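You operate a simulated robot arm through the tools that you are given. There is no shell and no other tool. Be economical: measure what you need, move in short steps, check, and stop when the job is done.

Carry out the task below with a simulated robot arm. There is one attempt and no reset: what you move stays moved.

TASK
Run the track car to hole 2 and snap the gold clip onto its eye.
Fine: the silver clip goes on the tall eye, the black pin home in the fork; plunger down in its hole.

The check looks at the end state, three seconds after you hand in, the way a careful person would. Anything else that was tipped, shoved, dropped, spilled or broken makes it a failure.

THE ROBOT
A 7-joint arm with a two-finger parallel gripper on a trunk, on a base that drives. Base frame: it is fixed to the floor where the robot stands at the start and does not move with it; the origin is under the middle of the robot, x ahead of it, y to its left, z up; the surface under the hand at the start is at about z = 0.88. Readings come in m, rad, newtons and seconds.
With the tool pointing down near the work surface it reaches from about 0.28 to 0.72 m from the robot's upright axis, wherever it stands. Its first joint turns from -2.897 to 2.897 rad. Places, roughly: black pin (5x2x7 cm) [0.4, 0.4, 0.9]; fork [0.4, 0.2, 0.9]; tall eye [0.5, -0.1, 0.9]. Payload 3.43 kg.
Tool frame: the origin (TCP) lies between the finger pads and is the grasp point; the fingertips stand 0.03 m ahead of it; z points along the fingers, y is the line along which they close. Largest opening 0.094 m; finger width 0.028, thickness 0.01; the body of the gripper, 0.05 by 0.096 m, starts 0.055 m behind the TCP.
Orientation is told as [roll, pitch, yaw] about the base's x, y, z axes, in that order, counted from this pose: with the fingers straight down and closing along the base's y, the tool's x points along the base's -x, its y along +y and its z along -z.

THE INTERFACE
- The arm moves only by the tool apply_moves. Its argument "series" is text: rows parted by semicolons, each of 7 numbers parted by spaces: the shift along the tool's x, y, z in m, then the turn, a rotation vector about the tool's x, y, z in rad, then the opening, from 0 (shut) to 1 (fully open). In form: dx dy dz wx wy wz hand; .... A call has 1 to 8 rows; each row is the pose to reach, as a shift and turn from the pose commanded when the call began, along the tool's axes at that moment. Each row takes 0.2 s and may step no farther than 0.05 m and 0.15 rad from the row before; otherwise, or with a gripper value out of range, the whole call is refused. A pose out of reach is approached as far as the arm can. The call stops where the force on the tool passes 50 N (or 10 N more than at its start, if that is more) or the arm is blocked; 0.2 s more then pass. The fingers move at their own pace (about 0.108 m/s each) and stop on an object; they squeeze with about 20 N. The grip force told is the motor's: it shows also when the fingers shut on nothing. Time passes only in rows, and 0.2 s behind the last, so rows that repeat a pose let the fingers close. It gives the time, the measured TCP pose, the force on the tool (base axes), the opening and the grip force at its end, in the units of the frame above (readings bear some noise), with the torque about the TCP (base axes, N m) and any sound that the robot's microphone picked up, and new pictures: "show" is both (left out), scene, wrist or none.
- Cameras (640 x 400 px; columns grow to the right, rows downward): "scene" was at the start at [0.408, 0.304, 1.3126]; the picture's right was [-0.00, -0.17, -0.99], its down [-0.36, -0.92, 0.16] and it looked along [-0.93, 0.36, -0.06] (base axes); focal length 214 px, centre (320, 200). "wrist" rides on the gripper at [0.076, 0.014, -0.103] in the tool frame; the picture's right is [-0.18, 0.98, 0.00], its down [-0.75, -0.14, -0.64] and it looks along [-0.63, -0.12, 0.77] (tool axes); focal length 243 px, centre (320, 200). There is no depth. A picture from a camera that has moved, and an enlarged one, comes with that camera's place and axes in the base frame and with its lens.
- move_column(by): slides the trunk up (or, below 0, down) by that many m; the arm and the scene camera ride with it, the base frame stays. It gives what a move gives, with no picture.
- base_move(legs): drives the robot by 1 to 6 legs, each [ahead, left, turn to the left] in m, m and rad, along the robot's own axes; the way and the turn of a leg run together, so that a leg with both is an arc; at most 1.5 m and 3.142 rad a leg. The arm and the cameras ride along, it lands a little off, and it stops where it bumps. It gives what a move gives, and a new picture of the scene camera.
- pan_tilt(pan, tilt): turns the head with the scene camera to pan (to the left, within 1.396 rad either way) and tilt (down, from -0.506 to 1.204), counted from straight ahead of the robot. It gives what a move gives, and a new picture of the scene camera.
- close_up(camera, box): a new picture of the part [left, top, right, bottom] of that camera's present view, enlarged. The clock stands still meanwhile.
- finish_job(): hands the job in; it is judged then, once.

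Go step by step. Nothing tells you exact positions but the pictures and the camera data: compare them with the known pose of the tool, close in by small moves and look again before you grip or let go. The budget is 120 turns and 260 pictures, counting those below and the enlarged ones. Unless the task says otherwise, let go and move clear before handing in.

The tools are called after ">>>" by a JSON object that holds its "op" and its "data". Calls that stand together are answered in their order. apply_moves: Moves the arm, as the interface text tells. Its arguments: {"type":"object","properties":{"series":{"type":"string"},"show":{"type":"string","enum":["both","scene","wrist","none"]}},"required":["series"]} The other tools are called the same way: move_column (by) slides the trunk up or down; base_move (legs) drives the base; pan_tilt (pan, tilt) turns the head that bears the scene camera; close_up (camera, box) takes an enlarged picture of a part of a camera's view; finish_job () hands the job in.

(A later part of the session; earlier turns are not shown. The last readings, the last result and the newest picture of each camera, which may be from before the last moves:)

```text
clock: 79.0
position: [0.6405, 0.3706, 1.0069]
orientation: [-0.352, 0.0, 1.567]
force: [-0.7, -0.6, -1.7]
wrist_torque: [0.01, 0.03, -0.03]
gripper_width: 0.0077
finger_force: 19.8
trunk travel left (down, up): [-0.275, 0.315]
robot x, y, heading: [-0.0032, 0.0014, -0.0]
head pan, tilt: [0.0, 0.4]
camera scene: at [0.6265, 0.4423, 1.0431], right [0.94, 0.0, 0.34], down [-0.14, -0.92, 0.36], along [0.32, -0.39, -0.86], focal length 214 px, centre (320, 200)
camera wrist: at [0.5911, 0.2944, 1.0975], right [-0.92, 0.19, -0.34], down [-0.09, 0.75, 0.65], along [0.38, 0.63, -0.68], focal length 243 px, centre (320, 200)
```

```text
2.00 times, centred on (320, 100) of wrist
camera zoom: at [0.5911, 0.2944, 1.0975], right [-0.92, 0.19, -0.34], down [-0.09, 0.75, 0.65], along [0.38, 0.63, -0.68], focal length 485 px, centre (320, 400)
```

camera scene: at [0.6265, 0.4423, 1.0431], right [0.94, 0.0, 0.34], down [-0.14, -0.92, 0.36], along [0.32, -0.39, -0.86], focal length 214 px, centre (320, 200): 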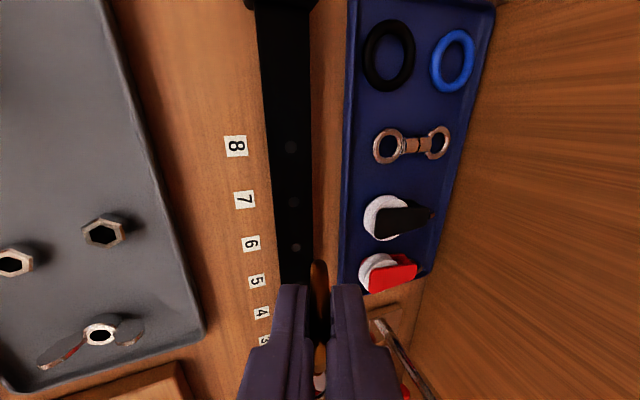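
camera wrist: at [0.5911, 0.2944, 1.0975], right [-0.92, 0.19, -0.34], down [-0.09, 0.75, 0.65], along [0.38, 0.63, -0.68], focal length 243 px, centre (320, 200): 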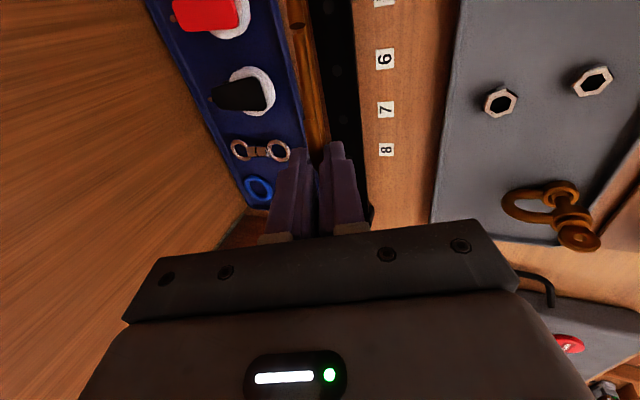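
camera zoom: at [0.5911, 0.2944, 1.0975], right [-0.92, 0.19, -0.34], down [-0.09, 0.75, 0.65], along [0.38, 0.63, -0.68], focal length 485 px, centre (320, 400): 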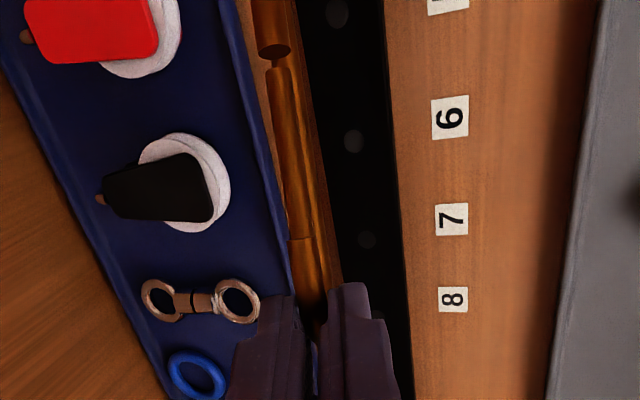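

>>> {"op": "apply_moves", "data": {"series": "0 0.0034 0.0094 0 0 0 0;0 0.0069 0.0188 0 0 0 0;0 0.0103 0.0282 0 0 0 0;0 0.0137 0.0376 0 0 0 0", "show": "none"}}

>>> {"op": "apply_moves", "data": {"series": "0 0.0021 0.0056 0 0 0 0;0 0.0041 0.0113 0 0 0 0;0 0.0055 0.015 0 0 0 0", "show": "both"}}

>>> {"op": "close_up", "data": {"camera": "wrist", "box": [220, 0, 420, 200]}}

```text
clock: 80.0
position: [0.6407, 0.3702, 0.966]
orientation: [-0.35, -0.001, 1.567]
force: [-0.3, 0.2, -0.6]
wrist_torque: [0.04, -0.02, -0.04]
gripper_width: 0.0077
finger_force: 20.3
trunk travel left (down, up): [-0.275, 0.315]
robot x, y, heading: [-0.0026, -0.0026, 0.003]
head pan, tilt: [0.0, 0.4]
```

```text
clock: 80.8
position: [0.6377, 0.3723, 0.9506]
orientation: [-0.353, 0.001, 1.567]
force: [-2.6, 2.3, 7.1]
wrist_torque: [-0.44, -0.07, -0.14]
gripper_width: 0.0078
finger_force: 19.6
trunk travel left (down, up): [-0.275, 0.315]
robot x, y, heading: [-0.0016, -0.003, 0.0]
head pan, tilt: [0.0, 0.4]
camera scene: at [0.6254, 0.4429, 0.9877], right [0.94, 0.0, 0.34], down [-0.14, -0.92, 0.37], along [0.32, -0.39, -0.86], focal length 214 px, centre (320, 200)
camera wrist: at [0.59, 0.2951, 1.0422], right [-0.92, 0.19, -0.34], down [-0.09, 0.75, 0.65], along [0.38, 0.63, -0.68], focal length 243 px, centre (320, 200)
```

scene: 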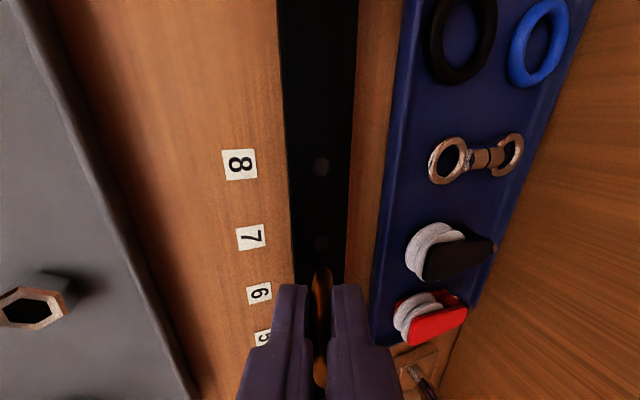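
wrist: 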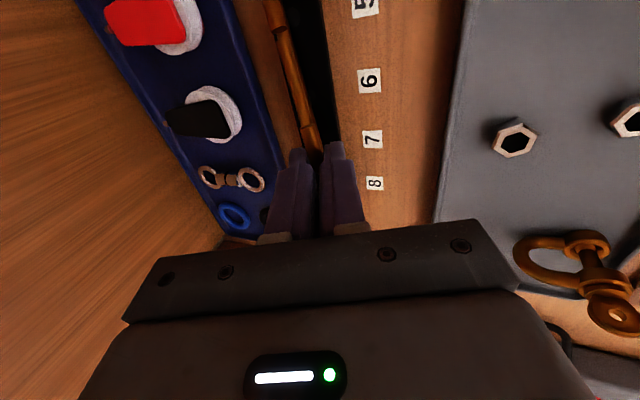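

```text
2.00 times, centred on (320, 100) of wrist
camera zoom: at [0.59, 0.2951, 1.0422], right [-0.92, 0.19, -0.34], down [-0.09, 0.75, 0.65], along [0.38, 0.63, -0.68], focal length 485 px, centre (320, 400)
```

zoom: 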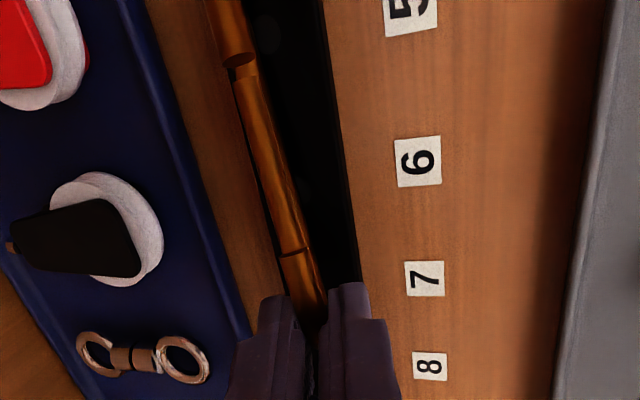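

>>> {"op": "apply_moves", "data": {"series": "0 0.0014 0.004 0 0 0 0;0 0.0027 0.0075 0 0 0 0;0 0.0041 0.0113 0 0 0 0;0 0.0048 0.0132 0 0 0 0", "show": "none"}}

>>> {"op": "close_up", "data": {"camera": "wrist", "box": [220, 0, 420, 200]}}

```text
clock: 81.8
position: [0.6408, 0.3705, 0.9395]
orientation: [-0.357, -0.001, 1.568]
force: [1.8, 2.2, 23.0]
wrist_torque: [-0.07, -0.54, 0.0]
gripper_width: 0.0094
finger_force: 19.9
trunk travel left (down, up): [-0.275, 0.315]
robot x, y, heading: [0.0021, 0.0011, 0.002]
head pan, tilt: [0.0, 0.4]
```

```text
2.00 times, centred on (320, 100) of wrist
camera zoom: at [0.5911, 0.2943, 1.0296], right [-0.92, 0.19, -0.34], down [-0.09, 0.75, 0.65], along [0.38, 0.63, -0.68], focal length 485 px, centre (320, 400)
```

zoom: 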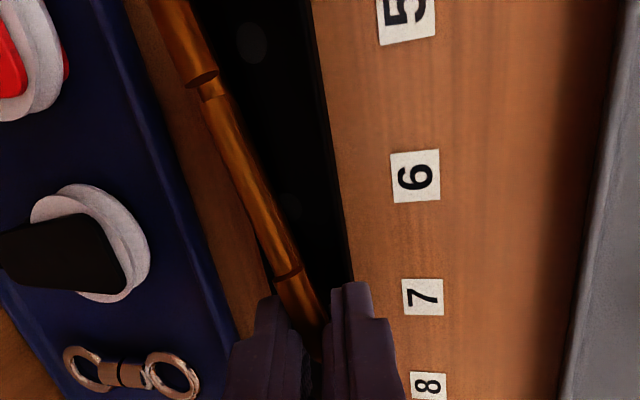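

The spine is down on the track. I'll open so it falls gate-side toward the robot, and back up.

>>> {"op": "apply_moves", "data": {"series": "0 -0.001 -0.003 0 0 0 0.15;0 -0.001 -0.003 0 0 0 0.4;0 -0.001 -0.003 0 0 0 0.8;0 -0.001 -0.003 0 0 0 0.9;0 -0.001 -0.03 0 0 0 0.9;0 -0.001 -0.07 0 0 0 0.9;0 -0.001 -0.1 0 0 0 0.9", "show": "both"}}

>>> {"op": "close_up", "data": {"camera": "wrist", "box": [220, 0, 420, 200]}}

>>> {"op": "close_up", "data": {"camera": "scene", "box": [220, 200, 420, 400]}}

```text
clock: 83.4
position: [0.6053, 0.3692, 1.0292]
orientation: [-0.35, 0.0, 1.568]
force: [-0.1, 1.0, 0.2]
wrist_torque: [-0.01, -0.01, -0.02]
gripper_width: 0.0845
finger_force: 0.1
trunk travel left (down, up): [-0.275, 0.315]
robot x, y, heading: [0.0009, 0.0015, 0.004]
head pan, tilt: [0.0, 0.4]
camera scene: at [0.5923, 0.4411, 1.067], right [0.94, 0.0, 0.34], down [-0.14, -0.92, 0.37], along [0.32, -0.39, -0.86], focal length 214 px, centre (320, 200)
camera wrist: at [0.557, 0.2934, 1.1217], right [-0.92, 0.19, -0.34], down [-0.09, 0.75, 0.65], along [0.38, 0.63, -0.68], focal length 243 px, centre (320, 200)
```

scene: 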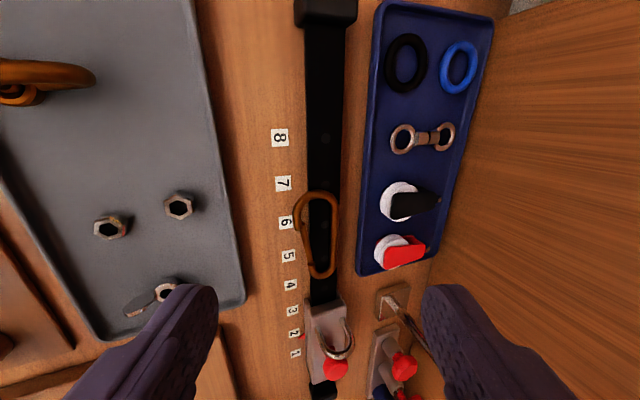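
wrist: 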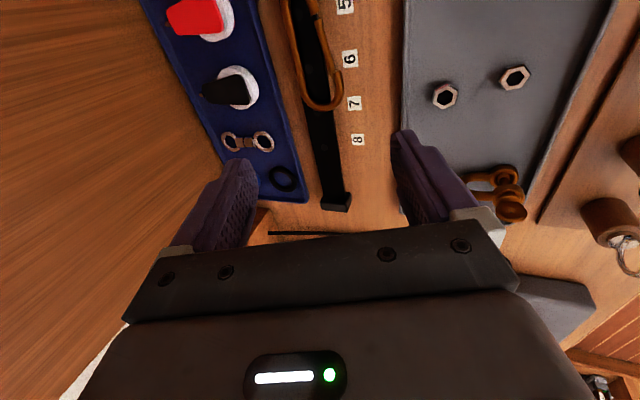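

```text
2.00 times, centred on (320, 100) of wrist
camera zoom: at [0.557, 0.2934, 1.1217], right [-0.92, 0.19, -0.34], down [-0.09, 0.75, 0.65], along [0.38, 0.63, -0.68], focal length 485 px, centre (320, 400)
```

zoom: 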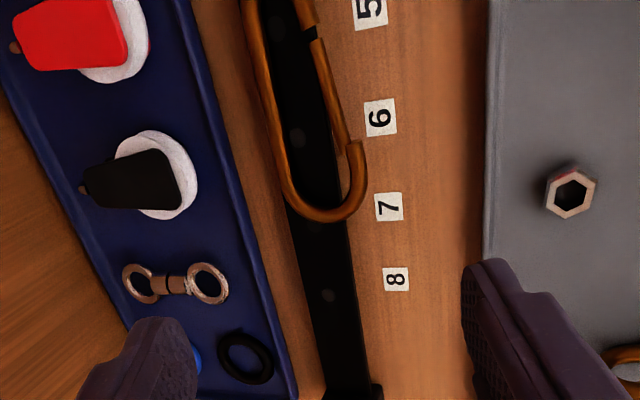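

```text
2.00 times, centred on (320, 300) of scene
camera zoom: at [0.5923, 0.4411, 1.067], right [0.94, 0.0, 0.34], down [-0.14, -0.92, 0.37], along [0.32, -0.39, -0.86], focal length 429 px, centre (320, 0)
```

zoom: 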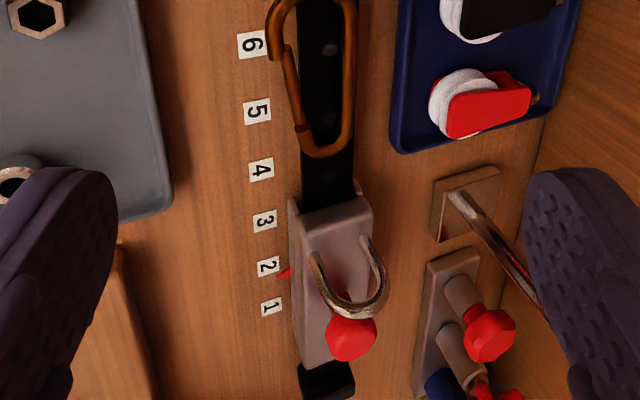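

The clip now lies on the track, spine on the far side, gate near. I'll nudge it toward the robot so the gate edge drops off the track, then squeeze it upright with the spine on top.

>>> {"op": "apply_moves", "data": {"series": "0.013 -0.006 0.027 -0.09 0 0 0.64;0.026 -0.012 0.053 -0.18 0 0 0.64;0.039 -0.0183 0.080 -0.25 0 0 0.64", "show": "both"}}

>>> {"op": "close_up", "data": {"camera": "wrist", "box": [220, 40, 420, 220]}}

>>> {"op": "close_up", "data": {"camera": "scene", "box": [220, 200, 420, 400]}}

```text
clock: 84.2
position: [0.6536, 0.331, 0.9616]
orientation: [-0.1, -0.001, 1.568]
force: [0.4, -0.5, -0.7]
wrist_torque: [0.01, 0.05, 0.01]
gripper_width: 0.0602
finger_force: 0.2
trunk travel left (down, up): [-0.275, 0.315]
robot x, y, heading: [0.0033, 0.0018, 0.002]
head pan, tilt: [0.0, 0.4]
camera scene: at [0.6476, 0.4023, 1.0008], right [0.99, 0.0, 0.1], down [-0.04, -0.92, 0.39], along [0.09, -0.39, -0.92], focal length 214 px, centre (320, 200)
camera wrist: at [0.6273, 0.2545, 1.0625], right [-0.98, 0.19, -0.1], down [0.08, 0.75, 0.65], along [0.2, 0.63, -0.75], focal length 243 px, centre (320, 200)
```

scene: 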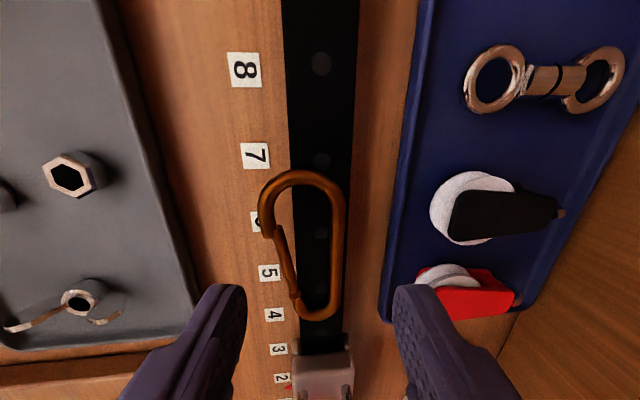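
wrist: 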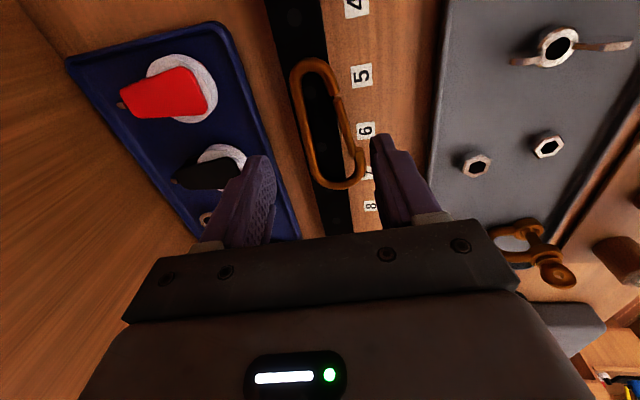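

```text
2.22 times, centred on (320, 130) of wrist
camera zoom: at [0.6273, 0.2545, 1.0625], right [-0.98, 0.19, -0.1], down [0.08, 0.75, 0.65], along [0.2, 0.63, -0.75], focal length 539 px, centre (320, 356)
```

zoom: 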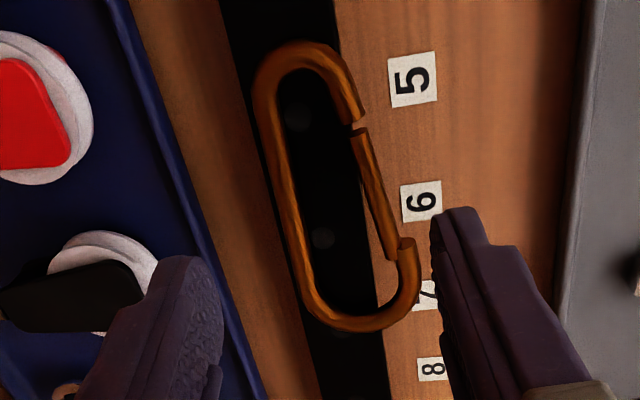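

```text
2.00 times, centred on (320, 300) of scene
camera zoom: at [0.6476, 0.4023, 1.0008], right [0.99, 0.0, 0.1], down [-0.04, -0.92, 0.39], along [0.09, -0.39, -0.92], focal length 429 px, centre (320, 0)
```

zoom: 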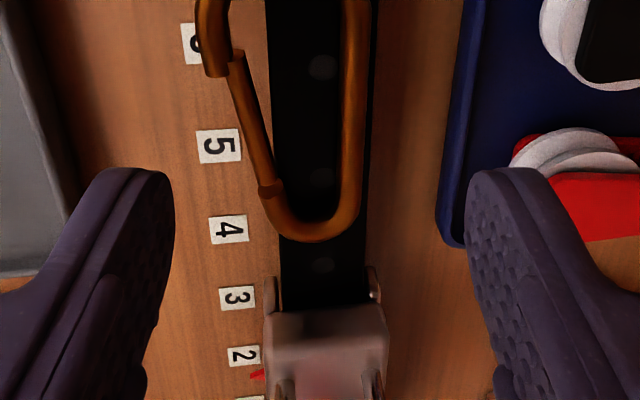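

The clip is D-shaped with a straight spine (x≈0.668) and about 2 cm of room inside. I'll pinch the spine directly, one finger inside the loop, close to the nose half.

>>> {"op": "apply_moves", "data": {"series": "0.001 -0.003 0 0 0 0 0.3;0.003 -0.0083 0.004 0 0 0 0.2;0.003 -0.0083 0.008 0 0 0 0.2;0.003 -0.0083 0.012 0 0 0 0.2", "show": "both"}}

>>> {"op": "close_up", "data": {"camera": "wrist", "box": [220, 40, 420, 220]}}

>>> {"op": "close_up", "data": {"camera": "scene", "box": [220, 200, 420, 400]}}

```text
clock: 85.2
position: [0.6608, 0.3279, 0.9499]
orientation: [-0.101, 0.0, 1.566]
force: [0.4, -0.2, -0.5]
wrist_torque: [-0.06, 0.01, 0.03]
gripper_width: 0.0188
finger_force: 0.1
trunk travel left (down, up): [-0.275, 0.315]
robot x, y, heading: [-0.0036, -0.0015, 0.006]
head pan, tilt: [0.0, 0.4]
camera scene: at [0.6562, 0.3997, 0.9893], right [0.99, 0.0, 0.1], down [-0.04, -0.92, 0.39], along [0.09, -0.39, -0.92], focal length 214 px, centre (320, 200)
camera wrist: at [0.6359, 0.2519, 1.051], right [-0.98, 0.19, -0.1], down [0.08, 0.75, 0.65], along [0.2, 0.63, -0.75], focal length 243 px, centre (320, 200)
```

scene: 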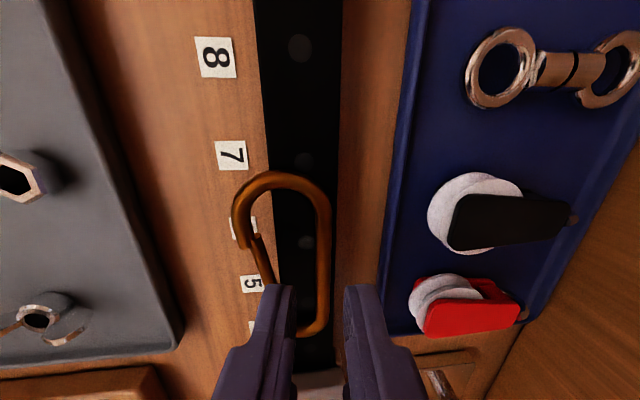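
wrist: 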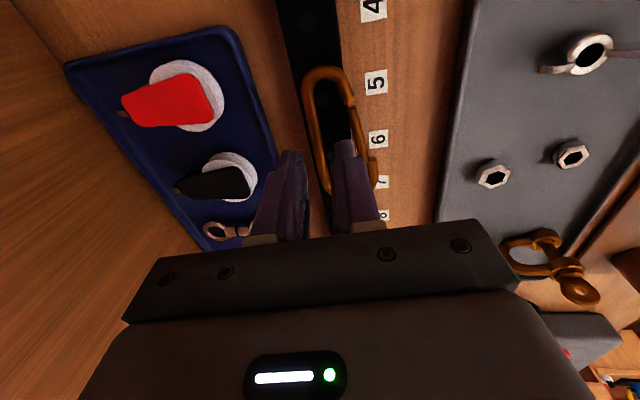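

```text
2.22 times, centred on (320, 130) of wrist
camera zoom: at [0.6359, 0.2519, 1.051], right [-0.98, 0.19, -0.1], down [0.08, 0.75, 0.65], along [0.2, 0.63, -0.75], focal length 539 px, centre (320, 356)
```

zoom: 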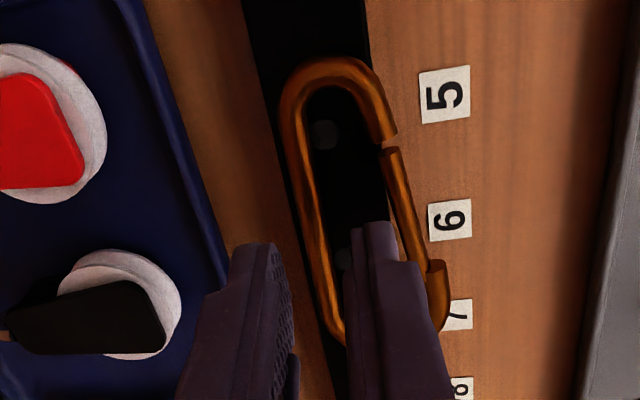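

```text
2.00 times, centred on (320, 300) of scene
camera zoom: at [0.6562, 0.3997, 0.9893], right [0.99, 0.0, 0.1], down [-0.04, -0.92, 0.39], along [0.09, -0.39, -0.92], focal length 429 px, centre (320, 0)
```

zoom: 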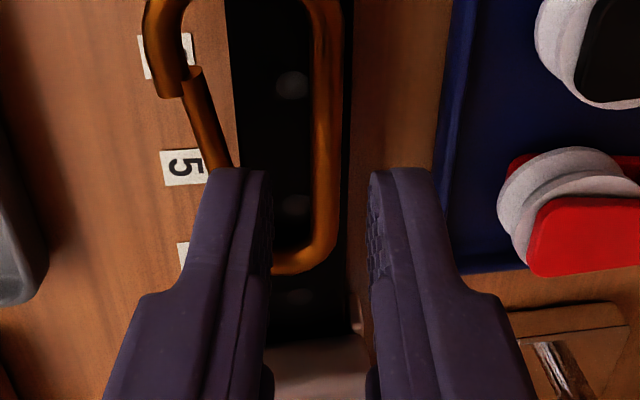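

>>> {"op": "apply_moves", "data": {"series": "0 -0.0018 0.008 0 0 0 0.2;0 -0.0018 0.014 0 0 0 0.2;0 -0.0018 0.018 0 0 0 0.2", "show": "wrist"}}

>>> {"op": "close_up", "data": {"camera": "scene", "box": [220, 200, 420, 400]}}

```text
clock: 86.0
position: [0.6614, 0.3262, 0.9314]
orientation: [-0.1, -0.001, 1.566]
force: [-0.1, 0.5, -0.4]
wrist_torque: [0.02, -0.02, 0.0]
gripper_width: 0.0188
finger_force: 0.0
out of reach, approached as far as the arm can: row 1, 2, 3
trunk travel left (down, up): [-0.275, 0.315]
robot x, y, heading: [0.0034, -0.0023, -0.0]
head pan, tilt: [0.0, 0.4]
camera wrist: at [0.6362, 0.2496, 1.0333], right [-0.98, 0.19, -0.1], down [0.08, 0.75, 0.65], along [0.2, 0.63, -0.75], focal length 243 px, centre (320, 200)
```

wrist: 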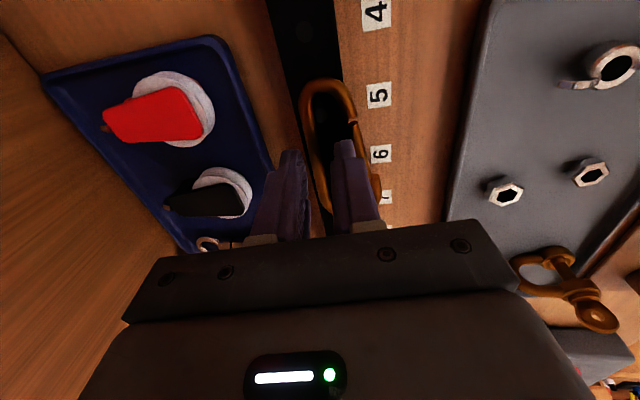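

```text
2.00 times, centred on (320, 300) of scene
camera zoom: at [0.6566, 0.3974, 0.9716], right [0.99, 0.0, 0.1], down [-0.04, -0.92, 0.39], along [0.09, -0.39, -0.92], focal length 429 px, centre (320, 0)
```

zoom: 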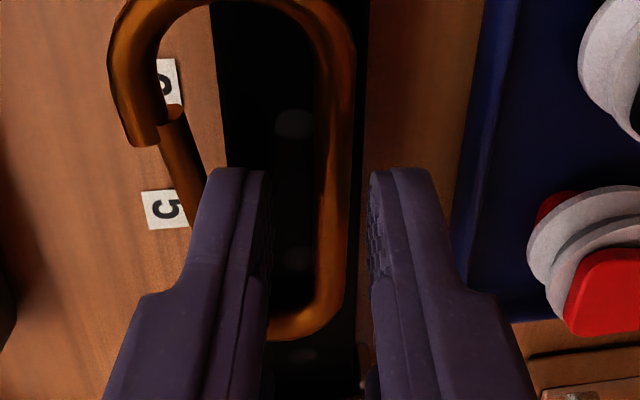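

Fingers straddle the spine. Closing.

>>> {"op": "apply_moves", "data": {"series": "0 0 0 0 0 0 0;0 0 0 0 0 0 0;0 0 -0.012 0 0 0 0;0 0 -0.03 0 0 0 0", "show": "wrist"}}

>>> {"op": "close_up", "data": {"camera": "scene", "box": [220, 200, 420, 400]}}

```text
clock: 87.0
position: [0.6579, 0.3255, 0.9622]
orientation: [-0.1, -0.001, 1.568]
force: [0.0, -0.7, -0.1]
wrist_torque: [0.01, 0.01, 0.0]
gripper_width: 0.0001
finger_force: 20.5
trunk travel left (down, up): [-0.275, 0.315]
robot x, y, heading: [-0.0023, 0.0023, 0.001]
head pan, tilt: [0.0, 0.4]
camera wrist: at [0.6334, 0.2502, 1.0631], right [-0.98, 0.19, -0.1], down [0.08, 0.75, 0.65], along [0.2, 0.63, -0.75], focal length 243 px, centre (320, 200)
```

wrist: 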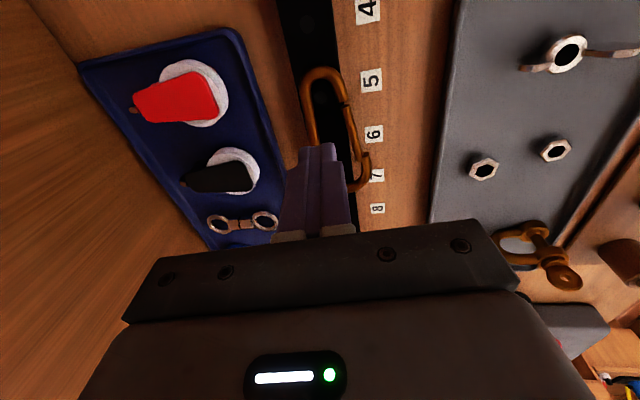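

```text
2.00 times, centred on (320, 300) of scene
camera zoom: at [0.6538, 0.398, 1.0013], right [0.99, 0.0, 0.1], down [-0.04, -0.92, 0.39], along [0.09, -0.39, -0.92], focal length 429 px, centre (320, 0)
```

zoom: 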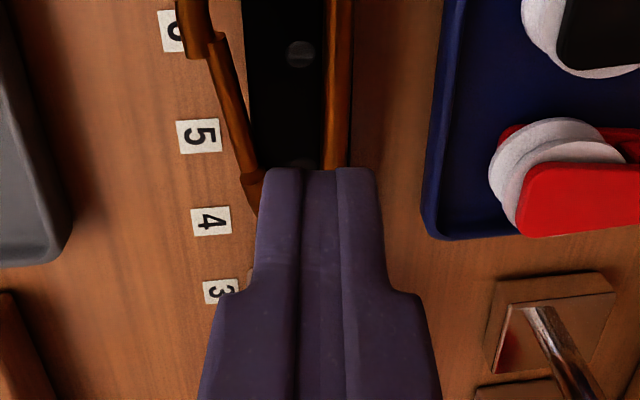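

It slipped over the wire: I need to be lower, and I'm at the reach limit. I'll raise the hand and shift the base 0.12 m to the left.

>>> {"op": "apply_moves", "data": {"series": "0 0.004 -0.03 0 0 0 0.2;0 0.008 -0.06 0 0 0 0.2", "show": "none"}}

>>> {"op": "base_move", "data": {"legs": [[0, 0.12, 0]]}}

```text
clock: 87.6
position: [0.6453, 0.3246, 1.0233]
orientation: [-0.102, 0.001, 1.568]
force: [-0.6, -0.9, -0.1]
wrist_torque: [0.0, -0.02, 0.01]
gripper_width: 0.0185
finger_force: 0.1
trunk travel left (down, up): [-0.275, 0.315]
robot x, y, heading: [0.0005, 0.0027, 0.0]
head pan, tilt: [0.0, 0.4]
```

```text
clock: 88.9
position: [0.6452, 0.4454, 1.0238]
orientation: [-0.102, 0.0, 1.567]
force: [1.2, 0.2, 0.0]
wrist_torque: [-0.03, -0.04, 0.0]
gripper_width: 0.0187
finger_force: 0.0
trunk travel left (down, up): [-0.275, 0.315]
robot x, y, heading: [-0.0013, 0.1233, -0.002]
head pan, tilt: [0.0, 0.4]
camera scene: at [0.6399, 0.5181, 1.0611], right [0.99, 0.0, 0.1], down [-0.04, -0.92, 0.39], along [0.09, -0.39, -0.92], focal length 214 px, centre (320, 200)
```

scene: 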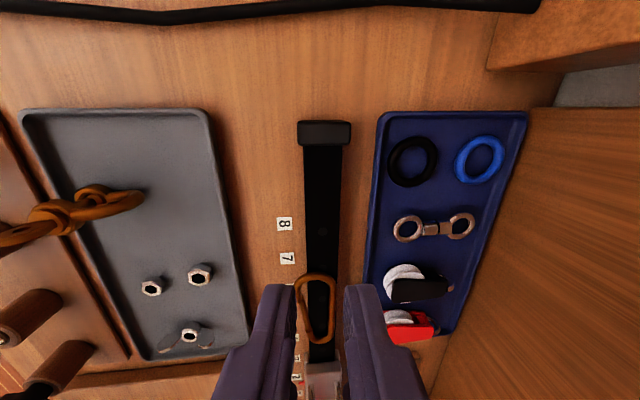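

>>> {"op": "apply_moves", "data": {"series": "0.04 -0.004 0.023 0 0 0 0.2;0.08 -0.008 0.046 0 0 0 0.2;0.118 -0.011 0.0705 0 0 0 0.2", "show": "none"}}

>>> {"op": "close_up", "data": {"camera": "scene", "box": [220, 200, 420, 400]}}

>>> {"op": "close_up", "data": {"camera": "wrist", "box": [220, 40, 420, 220]}}

```text
clock: 89.7
position: [0.663, 0.3291, 0.9538]
orientation: [-0.1, 0.0, 1.569]
force: [0.0, 0.3, -0.4]
wrist_torque: [0.0, -0.01, -0.03]
gripper_width: 0.0186
finger_force: 0.1
trunk travel left (down, up): [-0.275, 0.315]
robot x, y, heading: [-0.0, 0.1199, 0.004]
head pan, tilt: [0.0, 0.4]
```

```text
2.00 times, centred on (320, 300) of scene
camera zoom: at [0.6592, 0.4005, 0.9918], right [0.99, 0.0, 0.1], down [-0.04, -0.92, 0.39], along [0.09, -0.39, -0.92], focal length 429 px, centre (320, 0)
```

zoom: 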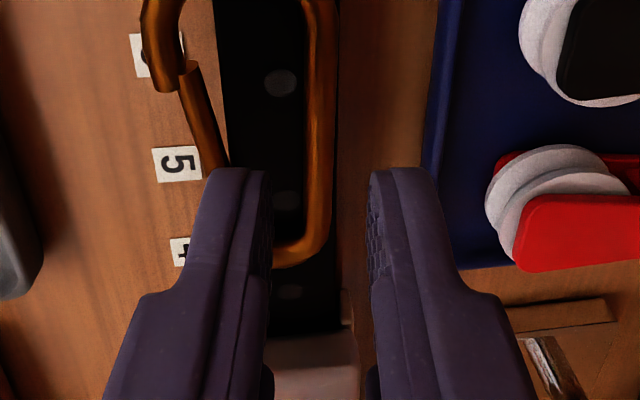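

```text
2.22 times, centred on (320, 130) of wrist
camera zoom: at [0.6391, 0.2526, 1.0534], right [-0.98, 0.19, -0.1], down [0.08, 0.75, 0.65], along [0.2, 0.63, -0.75], focal length 539 px, centre (320, 356)
```

zoom: 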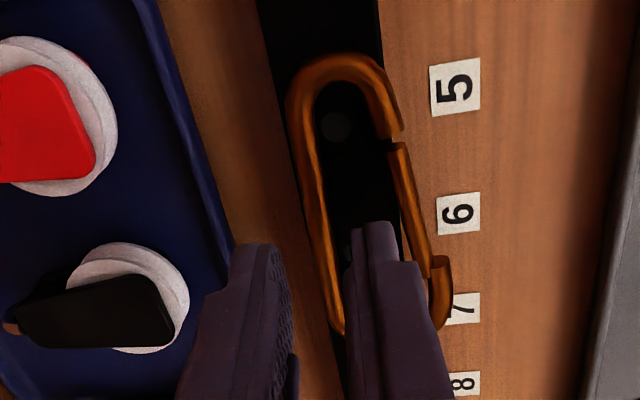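

>>> {"op": "apply_moves", "data": {"series": "0 0 0.012 0 0 0 0.2;0 0 0.02 0 0 0 0.2;0 0 0.025 0 0 0 0.2", "show": "none"}}

>>> {"op": "apply_moves", "data": {"series": "0 0 0.002 0 0 0 0.2;0 0 0.004 0 0 0 0.2", "show": "none"}}

>>> {"op": "close_up", "data": {"camera": "scene", "box": [220, 200, 420, 400]}}

```text
clock: 90.5
position: [0.6641, 0.3275, 0.9288]
orientation: [-0.103, -0.003, 1.571]
force: [-0.9, -1.1, 13.3]
wrist_torque: [-0.03, 0.22, -0.01]
gripper_width: 0.0186
finger_force: 0.0
trunk travel left (down, up): [-0.275, 0.315]
robot x, y, heading: [-0.0, 0.1179, 0.001]
head pan, tilt: [0.0, 0.4]
```

```text
clock: 91.1
position: [0.6627, 0.3268, 0.9291]
orientation: [-0.109, -0.003, 1.568]
force: [-3.0, 0.7, 40.8]
wrist_torque: [-0.08, 0.74, 0.01]
gripper_width: 0.0175
finger_force: 0.0
trunk travel left (down, up): [-0.275, 0.315]
robot x, y, heading: [-0.0007, 0.1164, -0.005]
head pan, tilt: [0.0, 0.4]
```

```text
2.00 times, centred on (320, 300) of scene
camera zoom: at [0.6592, 0.3997, 0.9686], right [0.99, 0.0, 0.11], down [-0.04, -0.92, 0.38], along [0.1, -0.39, -0.92], focal length 429 px, centre (320, 0)
```

zoom: 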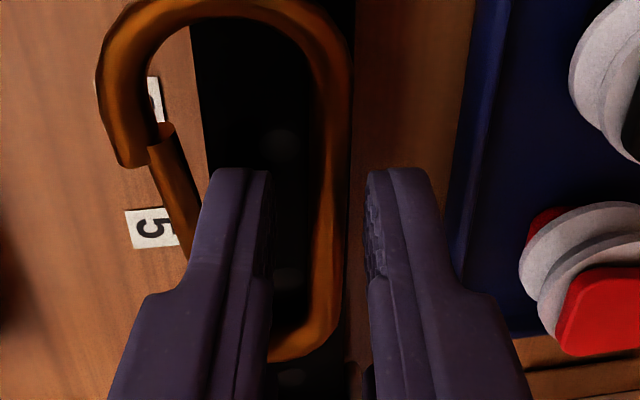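

>>> {"op": "apply_moves", "data": {"series": "0 0 -0.004 0 0 0 0.1;0 0 -0.004 0 0 0 0;0 0 -0.004 0 0 0 0", "show": "wrist"}}

>>> {"op": "close_up", "data": {"camera": "scene", "box": [220, 200, 420, 400]}}

```text
clock: 91.9
position: [0.6625, 0.3277, 0.9296]
orientation: [-0.1, -0.001, 1.568]
force: [-14.9, 0.7, 14.3]
wrist_torque: [0.01, 0.76, -0.03]
gripper_width: 0.0073
finger_force: 20.3
trunk travel left (down, up): [-0.275, 0.315]
robot x, y, heading: [0.0003, 0.1164, -0.001]
head pan, tilt: [0.0, 0.4]
camera wrist: at [0.637, 0.2521, 1.0297], right [-0.98, 0.19, -0.1], down [0.08, 0.75, 0.65], along [0.2, 0.63, -0.75], focal length 243 px, centre (320, 200)
```

wrist: 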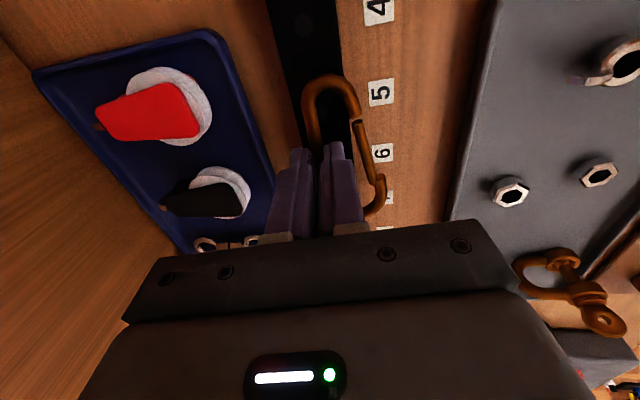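

```text
2.00 times, centred on (320, 300) of scene
camera zoom: at [0.6572, 0.4, 0.968], right [0.99, 0.0, 0.1], down [-0.04, -0.92, 0.39], along [0.09, -0.39, -0.92], focal length 429 px, centre (320, 0)
```

zoom: 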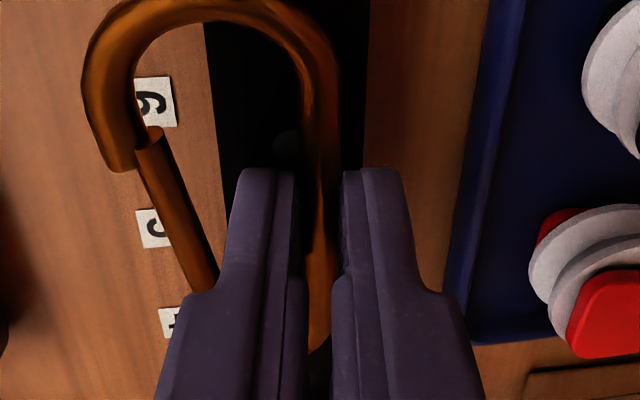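

Spine gripped (7.3 mm). Lifting gently.

>>> {"op": "apply_moves", "data": {"series": "0 0 -0.008 0 0 0 0;0 0 -0.02 0 0 0 0;0 0 -0.04 0 0 0 0;0 0.004 -0.07 0 0 0 0", "show": "both"}}

>>> {"op": "close_up", "data": {"camera": "scene", "box": [220, 200, 420, 400]}}

```text
clock: 92.9
position: [0.6537, 0.3278, 0.9995]
orientation: [-0.101, 0.0, 1.569]
force: [0.7, 0.2, 0.1]
wrist_torque: [0.0, 0.0, 0.01]
gripper_width: 0.0069
finger_force: 19.8
trunk travel left (down, up): [-0.275, 0.315]
robot x, y, heading: [-0.0026, 0.1177, -0.0]
head pan, tilt: [0.0, 0.4]
camera scene: at [0.6495, 0.3992, 1.0379], right [0.99, 0.0, 0.1], down [-0.04, -0.92, 0.39], along [0.09, -0.39, -0.92], focal length 214 px, centre (320, 200)
camera wrist: at [0.6293, 0.2514, 1.0995], right [-0.98, 0.19, -0.1], down [0.08, 0.75, 0.65], along [0.2, 0.63, -0.75], focal length 243 px, centre (320, 200)
```

scene: 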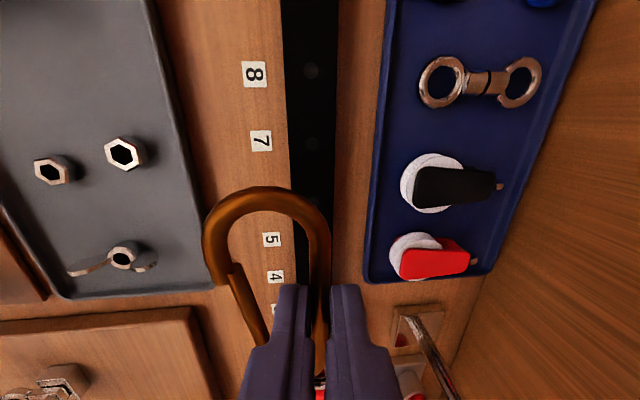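
wrist: 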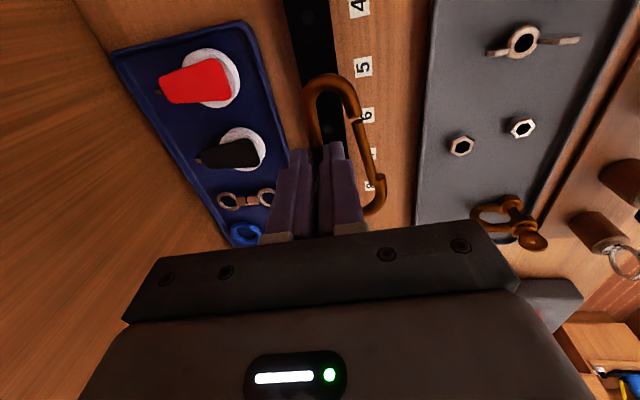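

```text
2.00 times, centred on (320, 300) of scene
camera zoom: at [0.6495, 0.3992, 1.0379], right [0.99, 0.0, 0.1], down [-0.04, -0.92, 0.39], along [0.09, -0.39, -0.92], focal length 429 px, centre (320, 0)
```

zoom: 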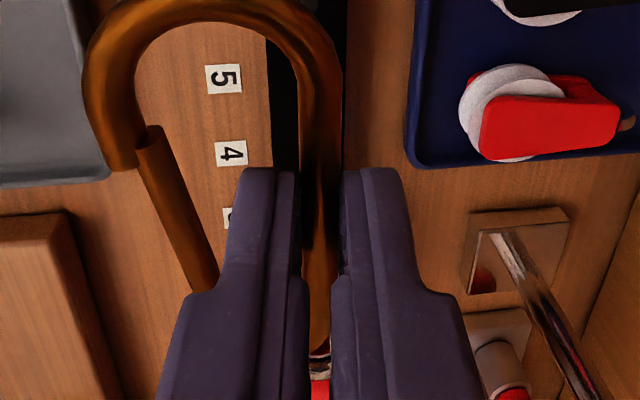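

Solid hold on the straight spine. Now tilting the hand forward so the gate faces down, and moving over the car's eye.

>>> {"op": "apply_moves", "data": {"series": "0 -0.004 -0.02 0.13 0 0 0;0.005 -0.008 -0.03 0.26 0 0 0;0.02 -0.012 -0.03 0.39 0 0 0;0.035 -0.015 -0.028 0.52 0 0 0;0.05 -0.0153 -0.025 0.65 0 0 0;0.066 -0.0153 -0.0191 0.8 0 0 0", "show": "wrist"}}

>>> {"op": "pan_tilt", "data": {"pan": -0.5, "tilt": 0.5}}

>>> {"op": "close_up", "data": {"camera": "wrist", "box": [220, 20, 440, 220]}}

```text
clock: 94.3
position: [0.6676, 0.2638, 1.0185]
orientation: [-0.903, 0.0, 1.569]
force: [-0.5, -0.4, 0.2]
wrist_torque: [0.04, 0.03, 0.01]
gripper_width: 0.0068
finger_force: 19.6
trunk travel left (down, up): [-0.275, 0.315]
robot x, y, heading: [-0.0006, 0.1195, -0.0]
head pan, tilt: [0.0, 0.4]
camera wrist: at [0.5782, 0.1861, 1.07], right [-0.61, 0.19, -0.77], down [-0.42, 0.75, 0.51], along [0.68, 0.63, -0.38], focal length 243 px, centre (320, 200)
```

wrist: 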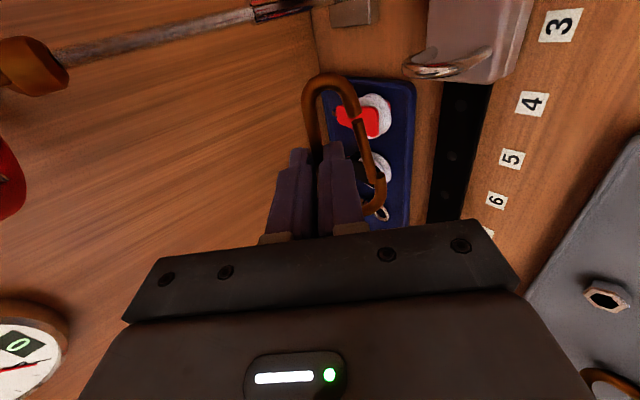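

```text
clock: 95.2
position: [0.6682, 0.2615, 1.0173]
orientation: [-0.9, 0.0, 1.571]
force: [0.0, -0.2, -1.2]
wrist_torque: [-0.03, 0.0, -0.03]
gripper_width: 0.0072
finger_force: 19.5
trunk travel left (down, up): [-0.275, 0.315]
robot x, y, heading: [-0.0014, 0.1208, 0.002]
head pan, tilt: [-0.499, 0.499]
camera scene: at [0.6546, 0.3248, 1.0842], right [0.17, 0.0, 0.99], down [-0.47, -0.88, 0.08], along [0.86, -0.48, -0.15], focal length 214 px, centre (320, 200)
```

scene: 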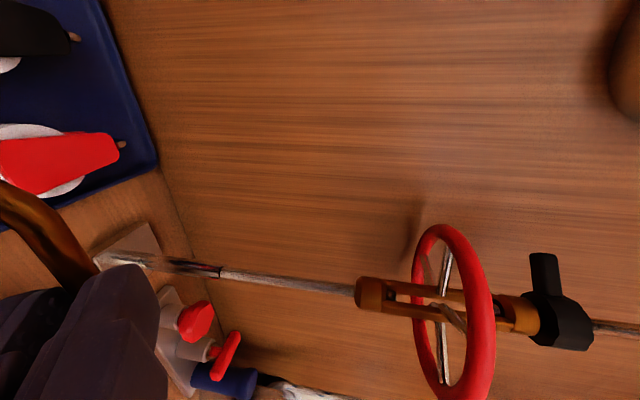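

```text
2.00 times, centred on (330, 120) of wrist
camera zoom: at [0.5782, 0.1862, 1.0698], right [-0.61, 0.19, -0.77], down [-0.41, 0.75, 0.51], along [0.68, 0.63, -0.38], focal length 485 px, centre (300, 360)
```

zoom: 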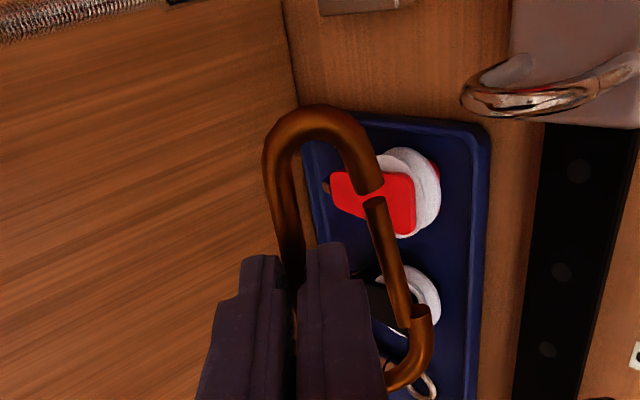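

>>> {"op": "apply_moves", "data": {"series": "0.021 0.0 0.0 0 0 0 0;0.021 0.008 0.006 0 0 0 0;0.021 0.0147 0.0104 0 0 0 0", "show": "wrist"}}

>>> {"op": "close_up", "data": {"camera": "wrist", "box": [240, 20, 440, 200]}}

>>> {"op": "pan_tilt", "data": {"pan": 0.3, "tilt": 0.9}}

```text
clock: 96.0
position: [0.6661, 0.2403, 1.0012]
orientation: [-0.903, -0.001, 1.569]
force: [0.0, -0.2, -1.1]
wrist_torque: [0.03, 0.03, -0.04]
gripper_width: 0.0071
finger_force: 20.3
trunk travel left (down, up): [-0.275, 0.315]
robot x, y, heading: [-0.0014, 0.1197, 0.003]
head pan, tilt: [-0.499, 0.499]
camera wrist: at [0.5773, 0.1641, 1.0527], right [-0.61, 0.19, -0.77], down [-0.41, 0.75, 0.51], along [0.68, 0.63, -0.38], focal length 243 px, centre (320, 200)
```

wrist: 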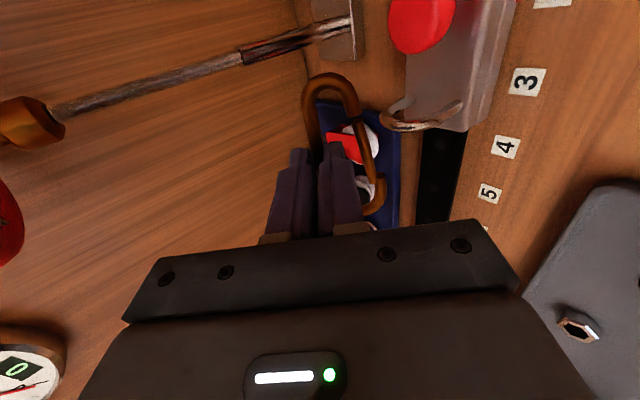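

```text
2.22 times, centred on (340, 110) of wrist
camera zoom: at [0.5773, 0.1641, 1.0527], right [-0.61, 0.19, -0.77], down [-0.41, 0.75, 0.51], along [0.68, 0.63, -0.38], focal length 539 px, centre (276, 400)
```

zoom: 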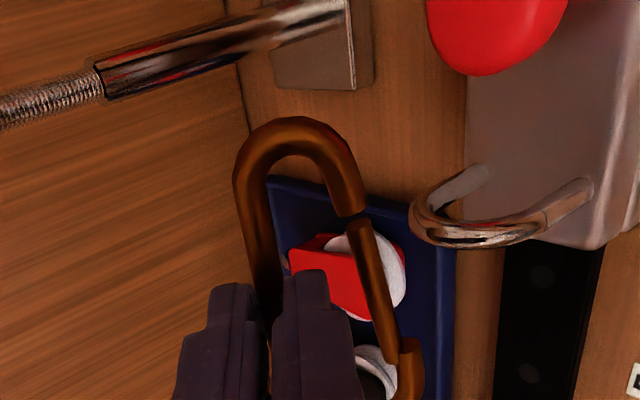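

```text
clock: 97.1
position: [0.6665, 0.2407, 1.0004]
orientation: [-0.9, -0.001, 1.568]
force: [-0.6, -0.8, -0.1]
wrist_torque: [0.0, 0.0, 0.02]
gripper_width: 0.0072
finger_force: 20.0
trunk travel left (down, up): [-0.275, 0.315]
robot x, y, heading: [-0.0018, 0.1177, 0.002]
head pan, tilt: [0.3, 0.901]
camera scene: at [0.6065, 0.2689, 1.0205], right [0.82, 0.0, 0.57], down [-0.44, -0.62, 0.65], along [0.35, -0.78, -0.51], focal length 214 px, centre (320, 200)
```

scene: 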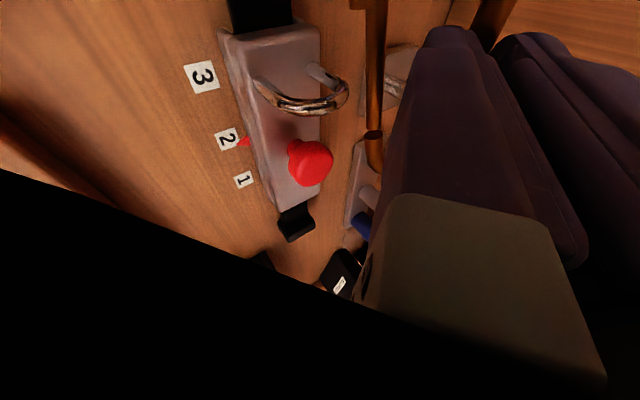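

The bar lines up just on the hinge side of the nose joint. Pushing along the gate direction.

>>> {"op": "apply_moves", "data": {"series": "0 0.008 0 0 0 0 0;0 0.014 0 0 0 0 0;0 0.019 0 0 0 0 0;0 0.023 0 0 0 0 0", "show": "none"}}

>>> {"op": "close_up", "data": {"camera": "wrist", "box": [240, 20, 440, 200]}}

>>> {"op": "close_up", "data": {"camera": "scene", "box": [220, 20, 420, 200]}}

```text
clock: 98.1
position: [0.6546, 0.2409, 0.9873]
orientation: [-0.913, -0.002, 1.572]
force: [23.5, -0.2, 30.0]
wrist_torque: [-0.5, -1.05, 0.4]
gripper_width: 0.0076
finger_force: 20.0
trunk travel left (down, up): [-0.275, 0.315]
robot x, y, heading: [0.0001, 0.1218, 0.001]
head pan, tilt: [0.3, 0.901]
```

```text
2.22 times, centred on (340, 110) of wrist
camera zoom: at [0.5652, 0.1641, 1.0388], right [-0.6, 0.19, -0.78], down [-0.42, 0.75, 0.51], along [0.68, 0.63, -0.37], focal length 539 px, centre (276, 400)
```

zoom: 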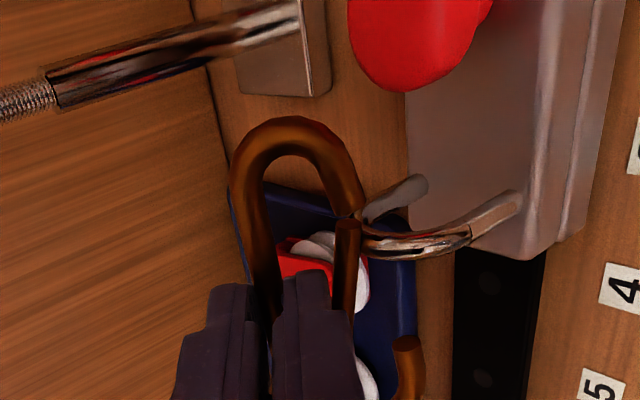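

```text
2.22 times, centred on (320, 110) of scene
camera zoom: at [0.5948, 0.269, 1.0071], right [0.82, 0.0, 0.57], down [-0.45, -0.62, 0.64], along [0.36, -0.78, -0.51], focal length 477 px, centre (320, 400)
```

zoom: 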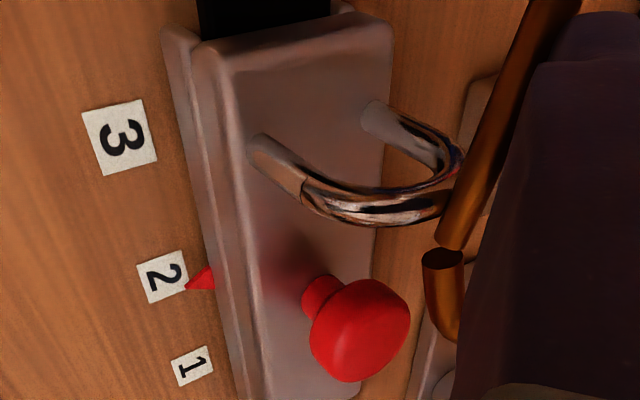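

The gate is opening but seems stopped by the finger inside the loop. I'll back off slightly to read the gate's own force.

>>> {"op": "apply_moves", "data": {"series": "0 -0.004 0 0 0 0 0;0 -0.006 0 0 0 0 0", "show": "none"}}

>>> {"op": "close_up", "data": {"camera": "wrist", "box": [240, 20, 440, 200]}}

```text
clock: 98.7
position: [0.6549, 0.2406, 0.9878]
orientation: [-0.904, 0.002, 1.568]
force: [20.6, -0.7, 23.7]
wrist_torque: [-0.4, -0.85, 0.34]
gripper_width: 0.0076
finger_force: 19.6
trunk travel left (down, up): [-0.275, 0.315]
robot x, y, heading: [-0.0002, 0.1198, -0.004]
head pan, tilt: [0.3, 0.901]
```

```text
2.22 times, centred on (340, 110) of wrist
camera zoom: at [0.5657, 0.1641, 1.0398], right [-0.61, 0.19, -0.77], down [-0.41, 0.75, 0.51], along [0.68, 0.63, -0.38], focal length 539 px, centre (276, 400)
```

zoom: 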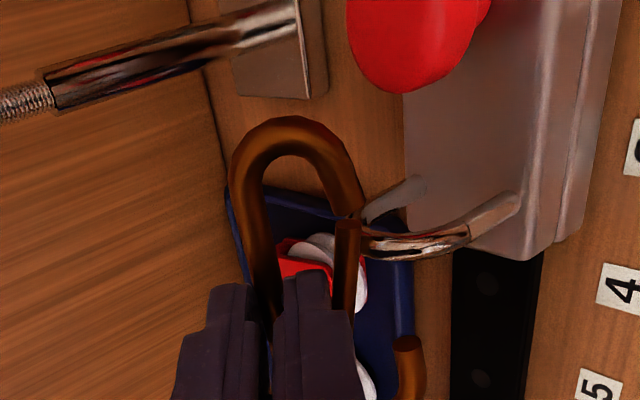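

>>> {"op": "apply_moves", "data": {"series": "0 -0.002 0 0 0 0 0;0 -0.003 0 0 0 0 0", "show": "none"}}

>>> {"op": "apply_moves", "data": {"series": "0 -0.002 0 0 0 0 0", "show": "none"}}

>>> {"op": "close_up", "data": {"camera": "wrist", "box": [240, 20, 440, 200]}}

```text
clock: 99.3
position: [0.6542, 0.2407, 0.9884]
orientation: [-0.898, 0.002, 1.567]
force: [8.5, -1.0, 10.3]
wrist_torque: [-0.18, -0.3, 0.12]
gripper_width: 0.0072
finger_force: 19.9
trunk travel left (down, up): [-0.275, 0.315]
robot x, y, heading: [-0.0044, 0.1176, 0.001]
head pan, tilt: [0.3, 0.901]
```

```text
clock: 99.7
position: [0.6561, 0.2393, 0.9904]
orientation: [-0.897, 0.0, 1.568]
force: [2.0, -0.1, 1.5]
wrist_torque: [-0.04, -0.04, 0.01]
gripper_width: 0.0072
finger_force: 20.1
trunk travel left (down, up): [-0.275, 0.315]
robot x, y, heading: [-0.0009, 0.1168, -0.001]
head pan, tilt: [0.3, 0.901]
```

```text
2.22 times, centred on (340, 110) of wrist
camera zoom: at [0.5678, 0.1644, 1.0426], right [-0.61, 0.19, -0.77], down [-0.41, 0.76, 0.51], along [0.67, 0.63, -0.39], focal length 539 px, centre (276, 400)
```

zoom: 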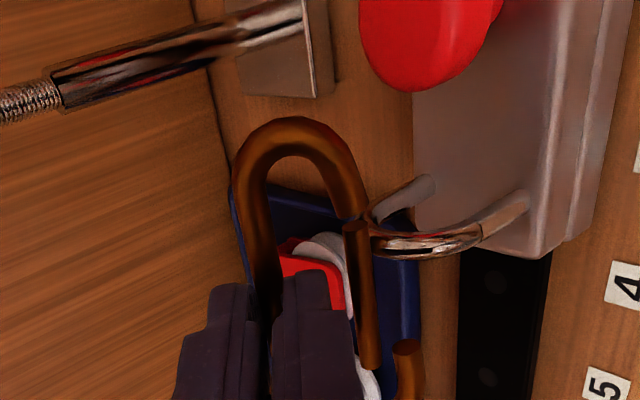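

The gate itself only needs about 2.5 N — the bar was hitting the nose tip and my inner finger. I'll set the clip back on the track and regrip 2 cm nearer the hinge.

>>> {"op": "apply_moves", "data": {"series": "0 -0.02 0 0 0 0 0;-0.005 -0.035 -0.005 -0.1 0 0 0;-0.03 -0.035 -0.015 -0.24 0 0 0;-0.055 -0.03 -0.02 -0.38 0 0 0;-0.075 -0.025 -0.0203 -0.52 0 0 0;-0.0885 -0.0223 -0.0203 -0.66 0 0 0;-0.0885 -0.0223 -0.0203 -0.8 0 0 0", "show": "wrist"}}

>>> {"op": "pan_tilt", "data": {"pan": 0, "tilt": 0.4}}

```text
clock: 101.3
position: [0.6569, 0.3293, 1.0221]
orientation: [-0.099, 0.0, 1.569]
force: [0.0, 0.0, 0.0]
wrist_torque: [0.01, 0.01, 0.03]
gripper_width: 0.0073
finger_force: 20.3
trunk travel left (down, up): [-0.275, 0.315]
robot x, y, heading: [-0.0034, 0.1213, 0.001]
head pan, tilt: [0.3, 0.901]
camera wrist: at [0.6325, 0.2523, 1.1223], right [-0.98, 0.19, -0.1], down [0.08, 0.75, 0.65], along [0.19, 0.63, -0.75], focal length 243 px, centre (320, 200)
```

wrist: 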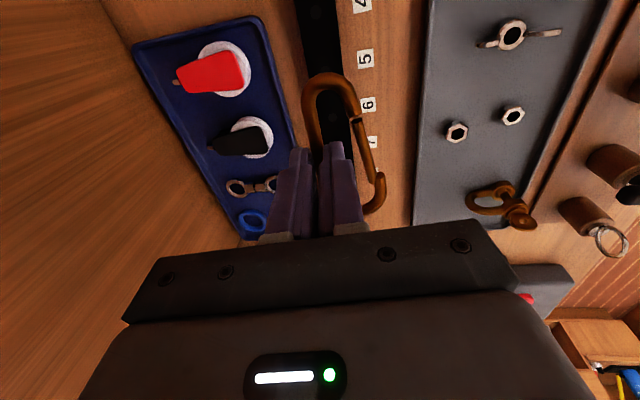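

```text
clock: 102.3
position: [0.6553, 0.3286, 1.0224]
orientation: [-0.102, 0.001, 1.572]
force: [0.6, -0.6, -0.7]
wrist_torque: [-0.02, -0.05, 0.0]
gripper_width: 0.0072
finger_force: 20.5
trunk travel left (down, up): [-0.275, 0.315]
robot x, y, heading: [-0.0035, 0.1159, -0.0]
head pan, tilt: [0.0, 0.4]
camera scene: at [0.652, 0.4002, 1.0605], right [0.99, 0.0, 0.1], down [-0.04, -0.92, 0.39], along [0.09, -0.39, -0.92], focal length 214 px, centre (320, 200)
```

scene: 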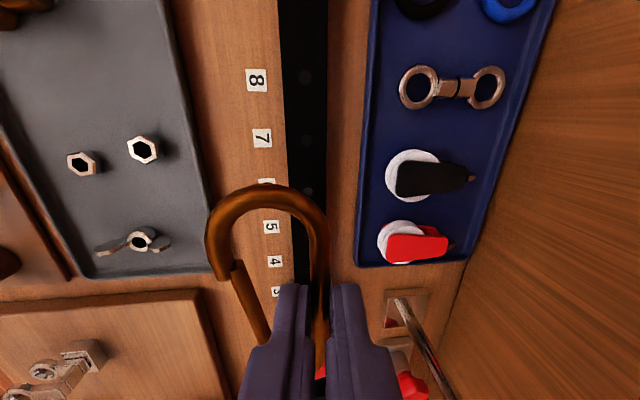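

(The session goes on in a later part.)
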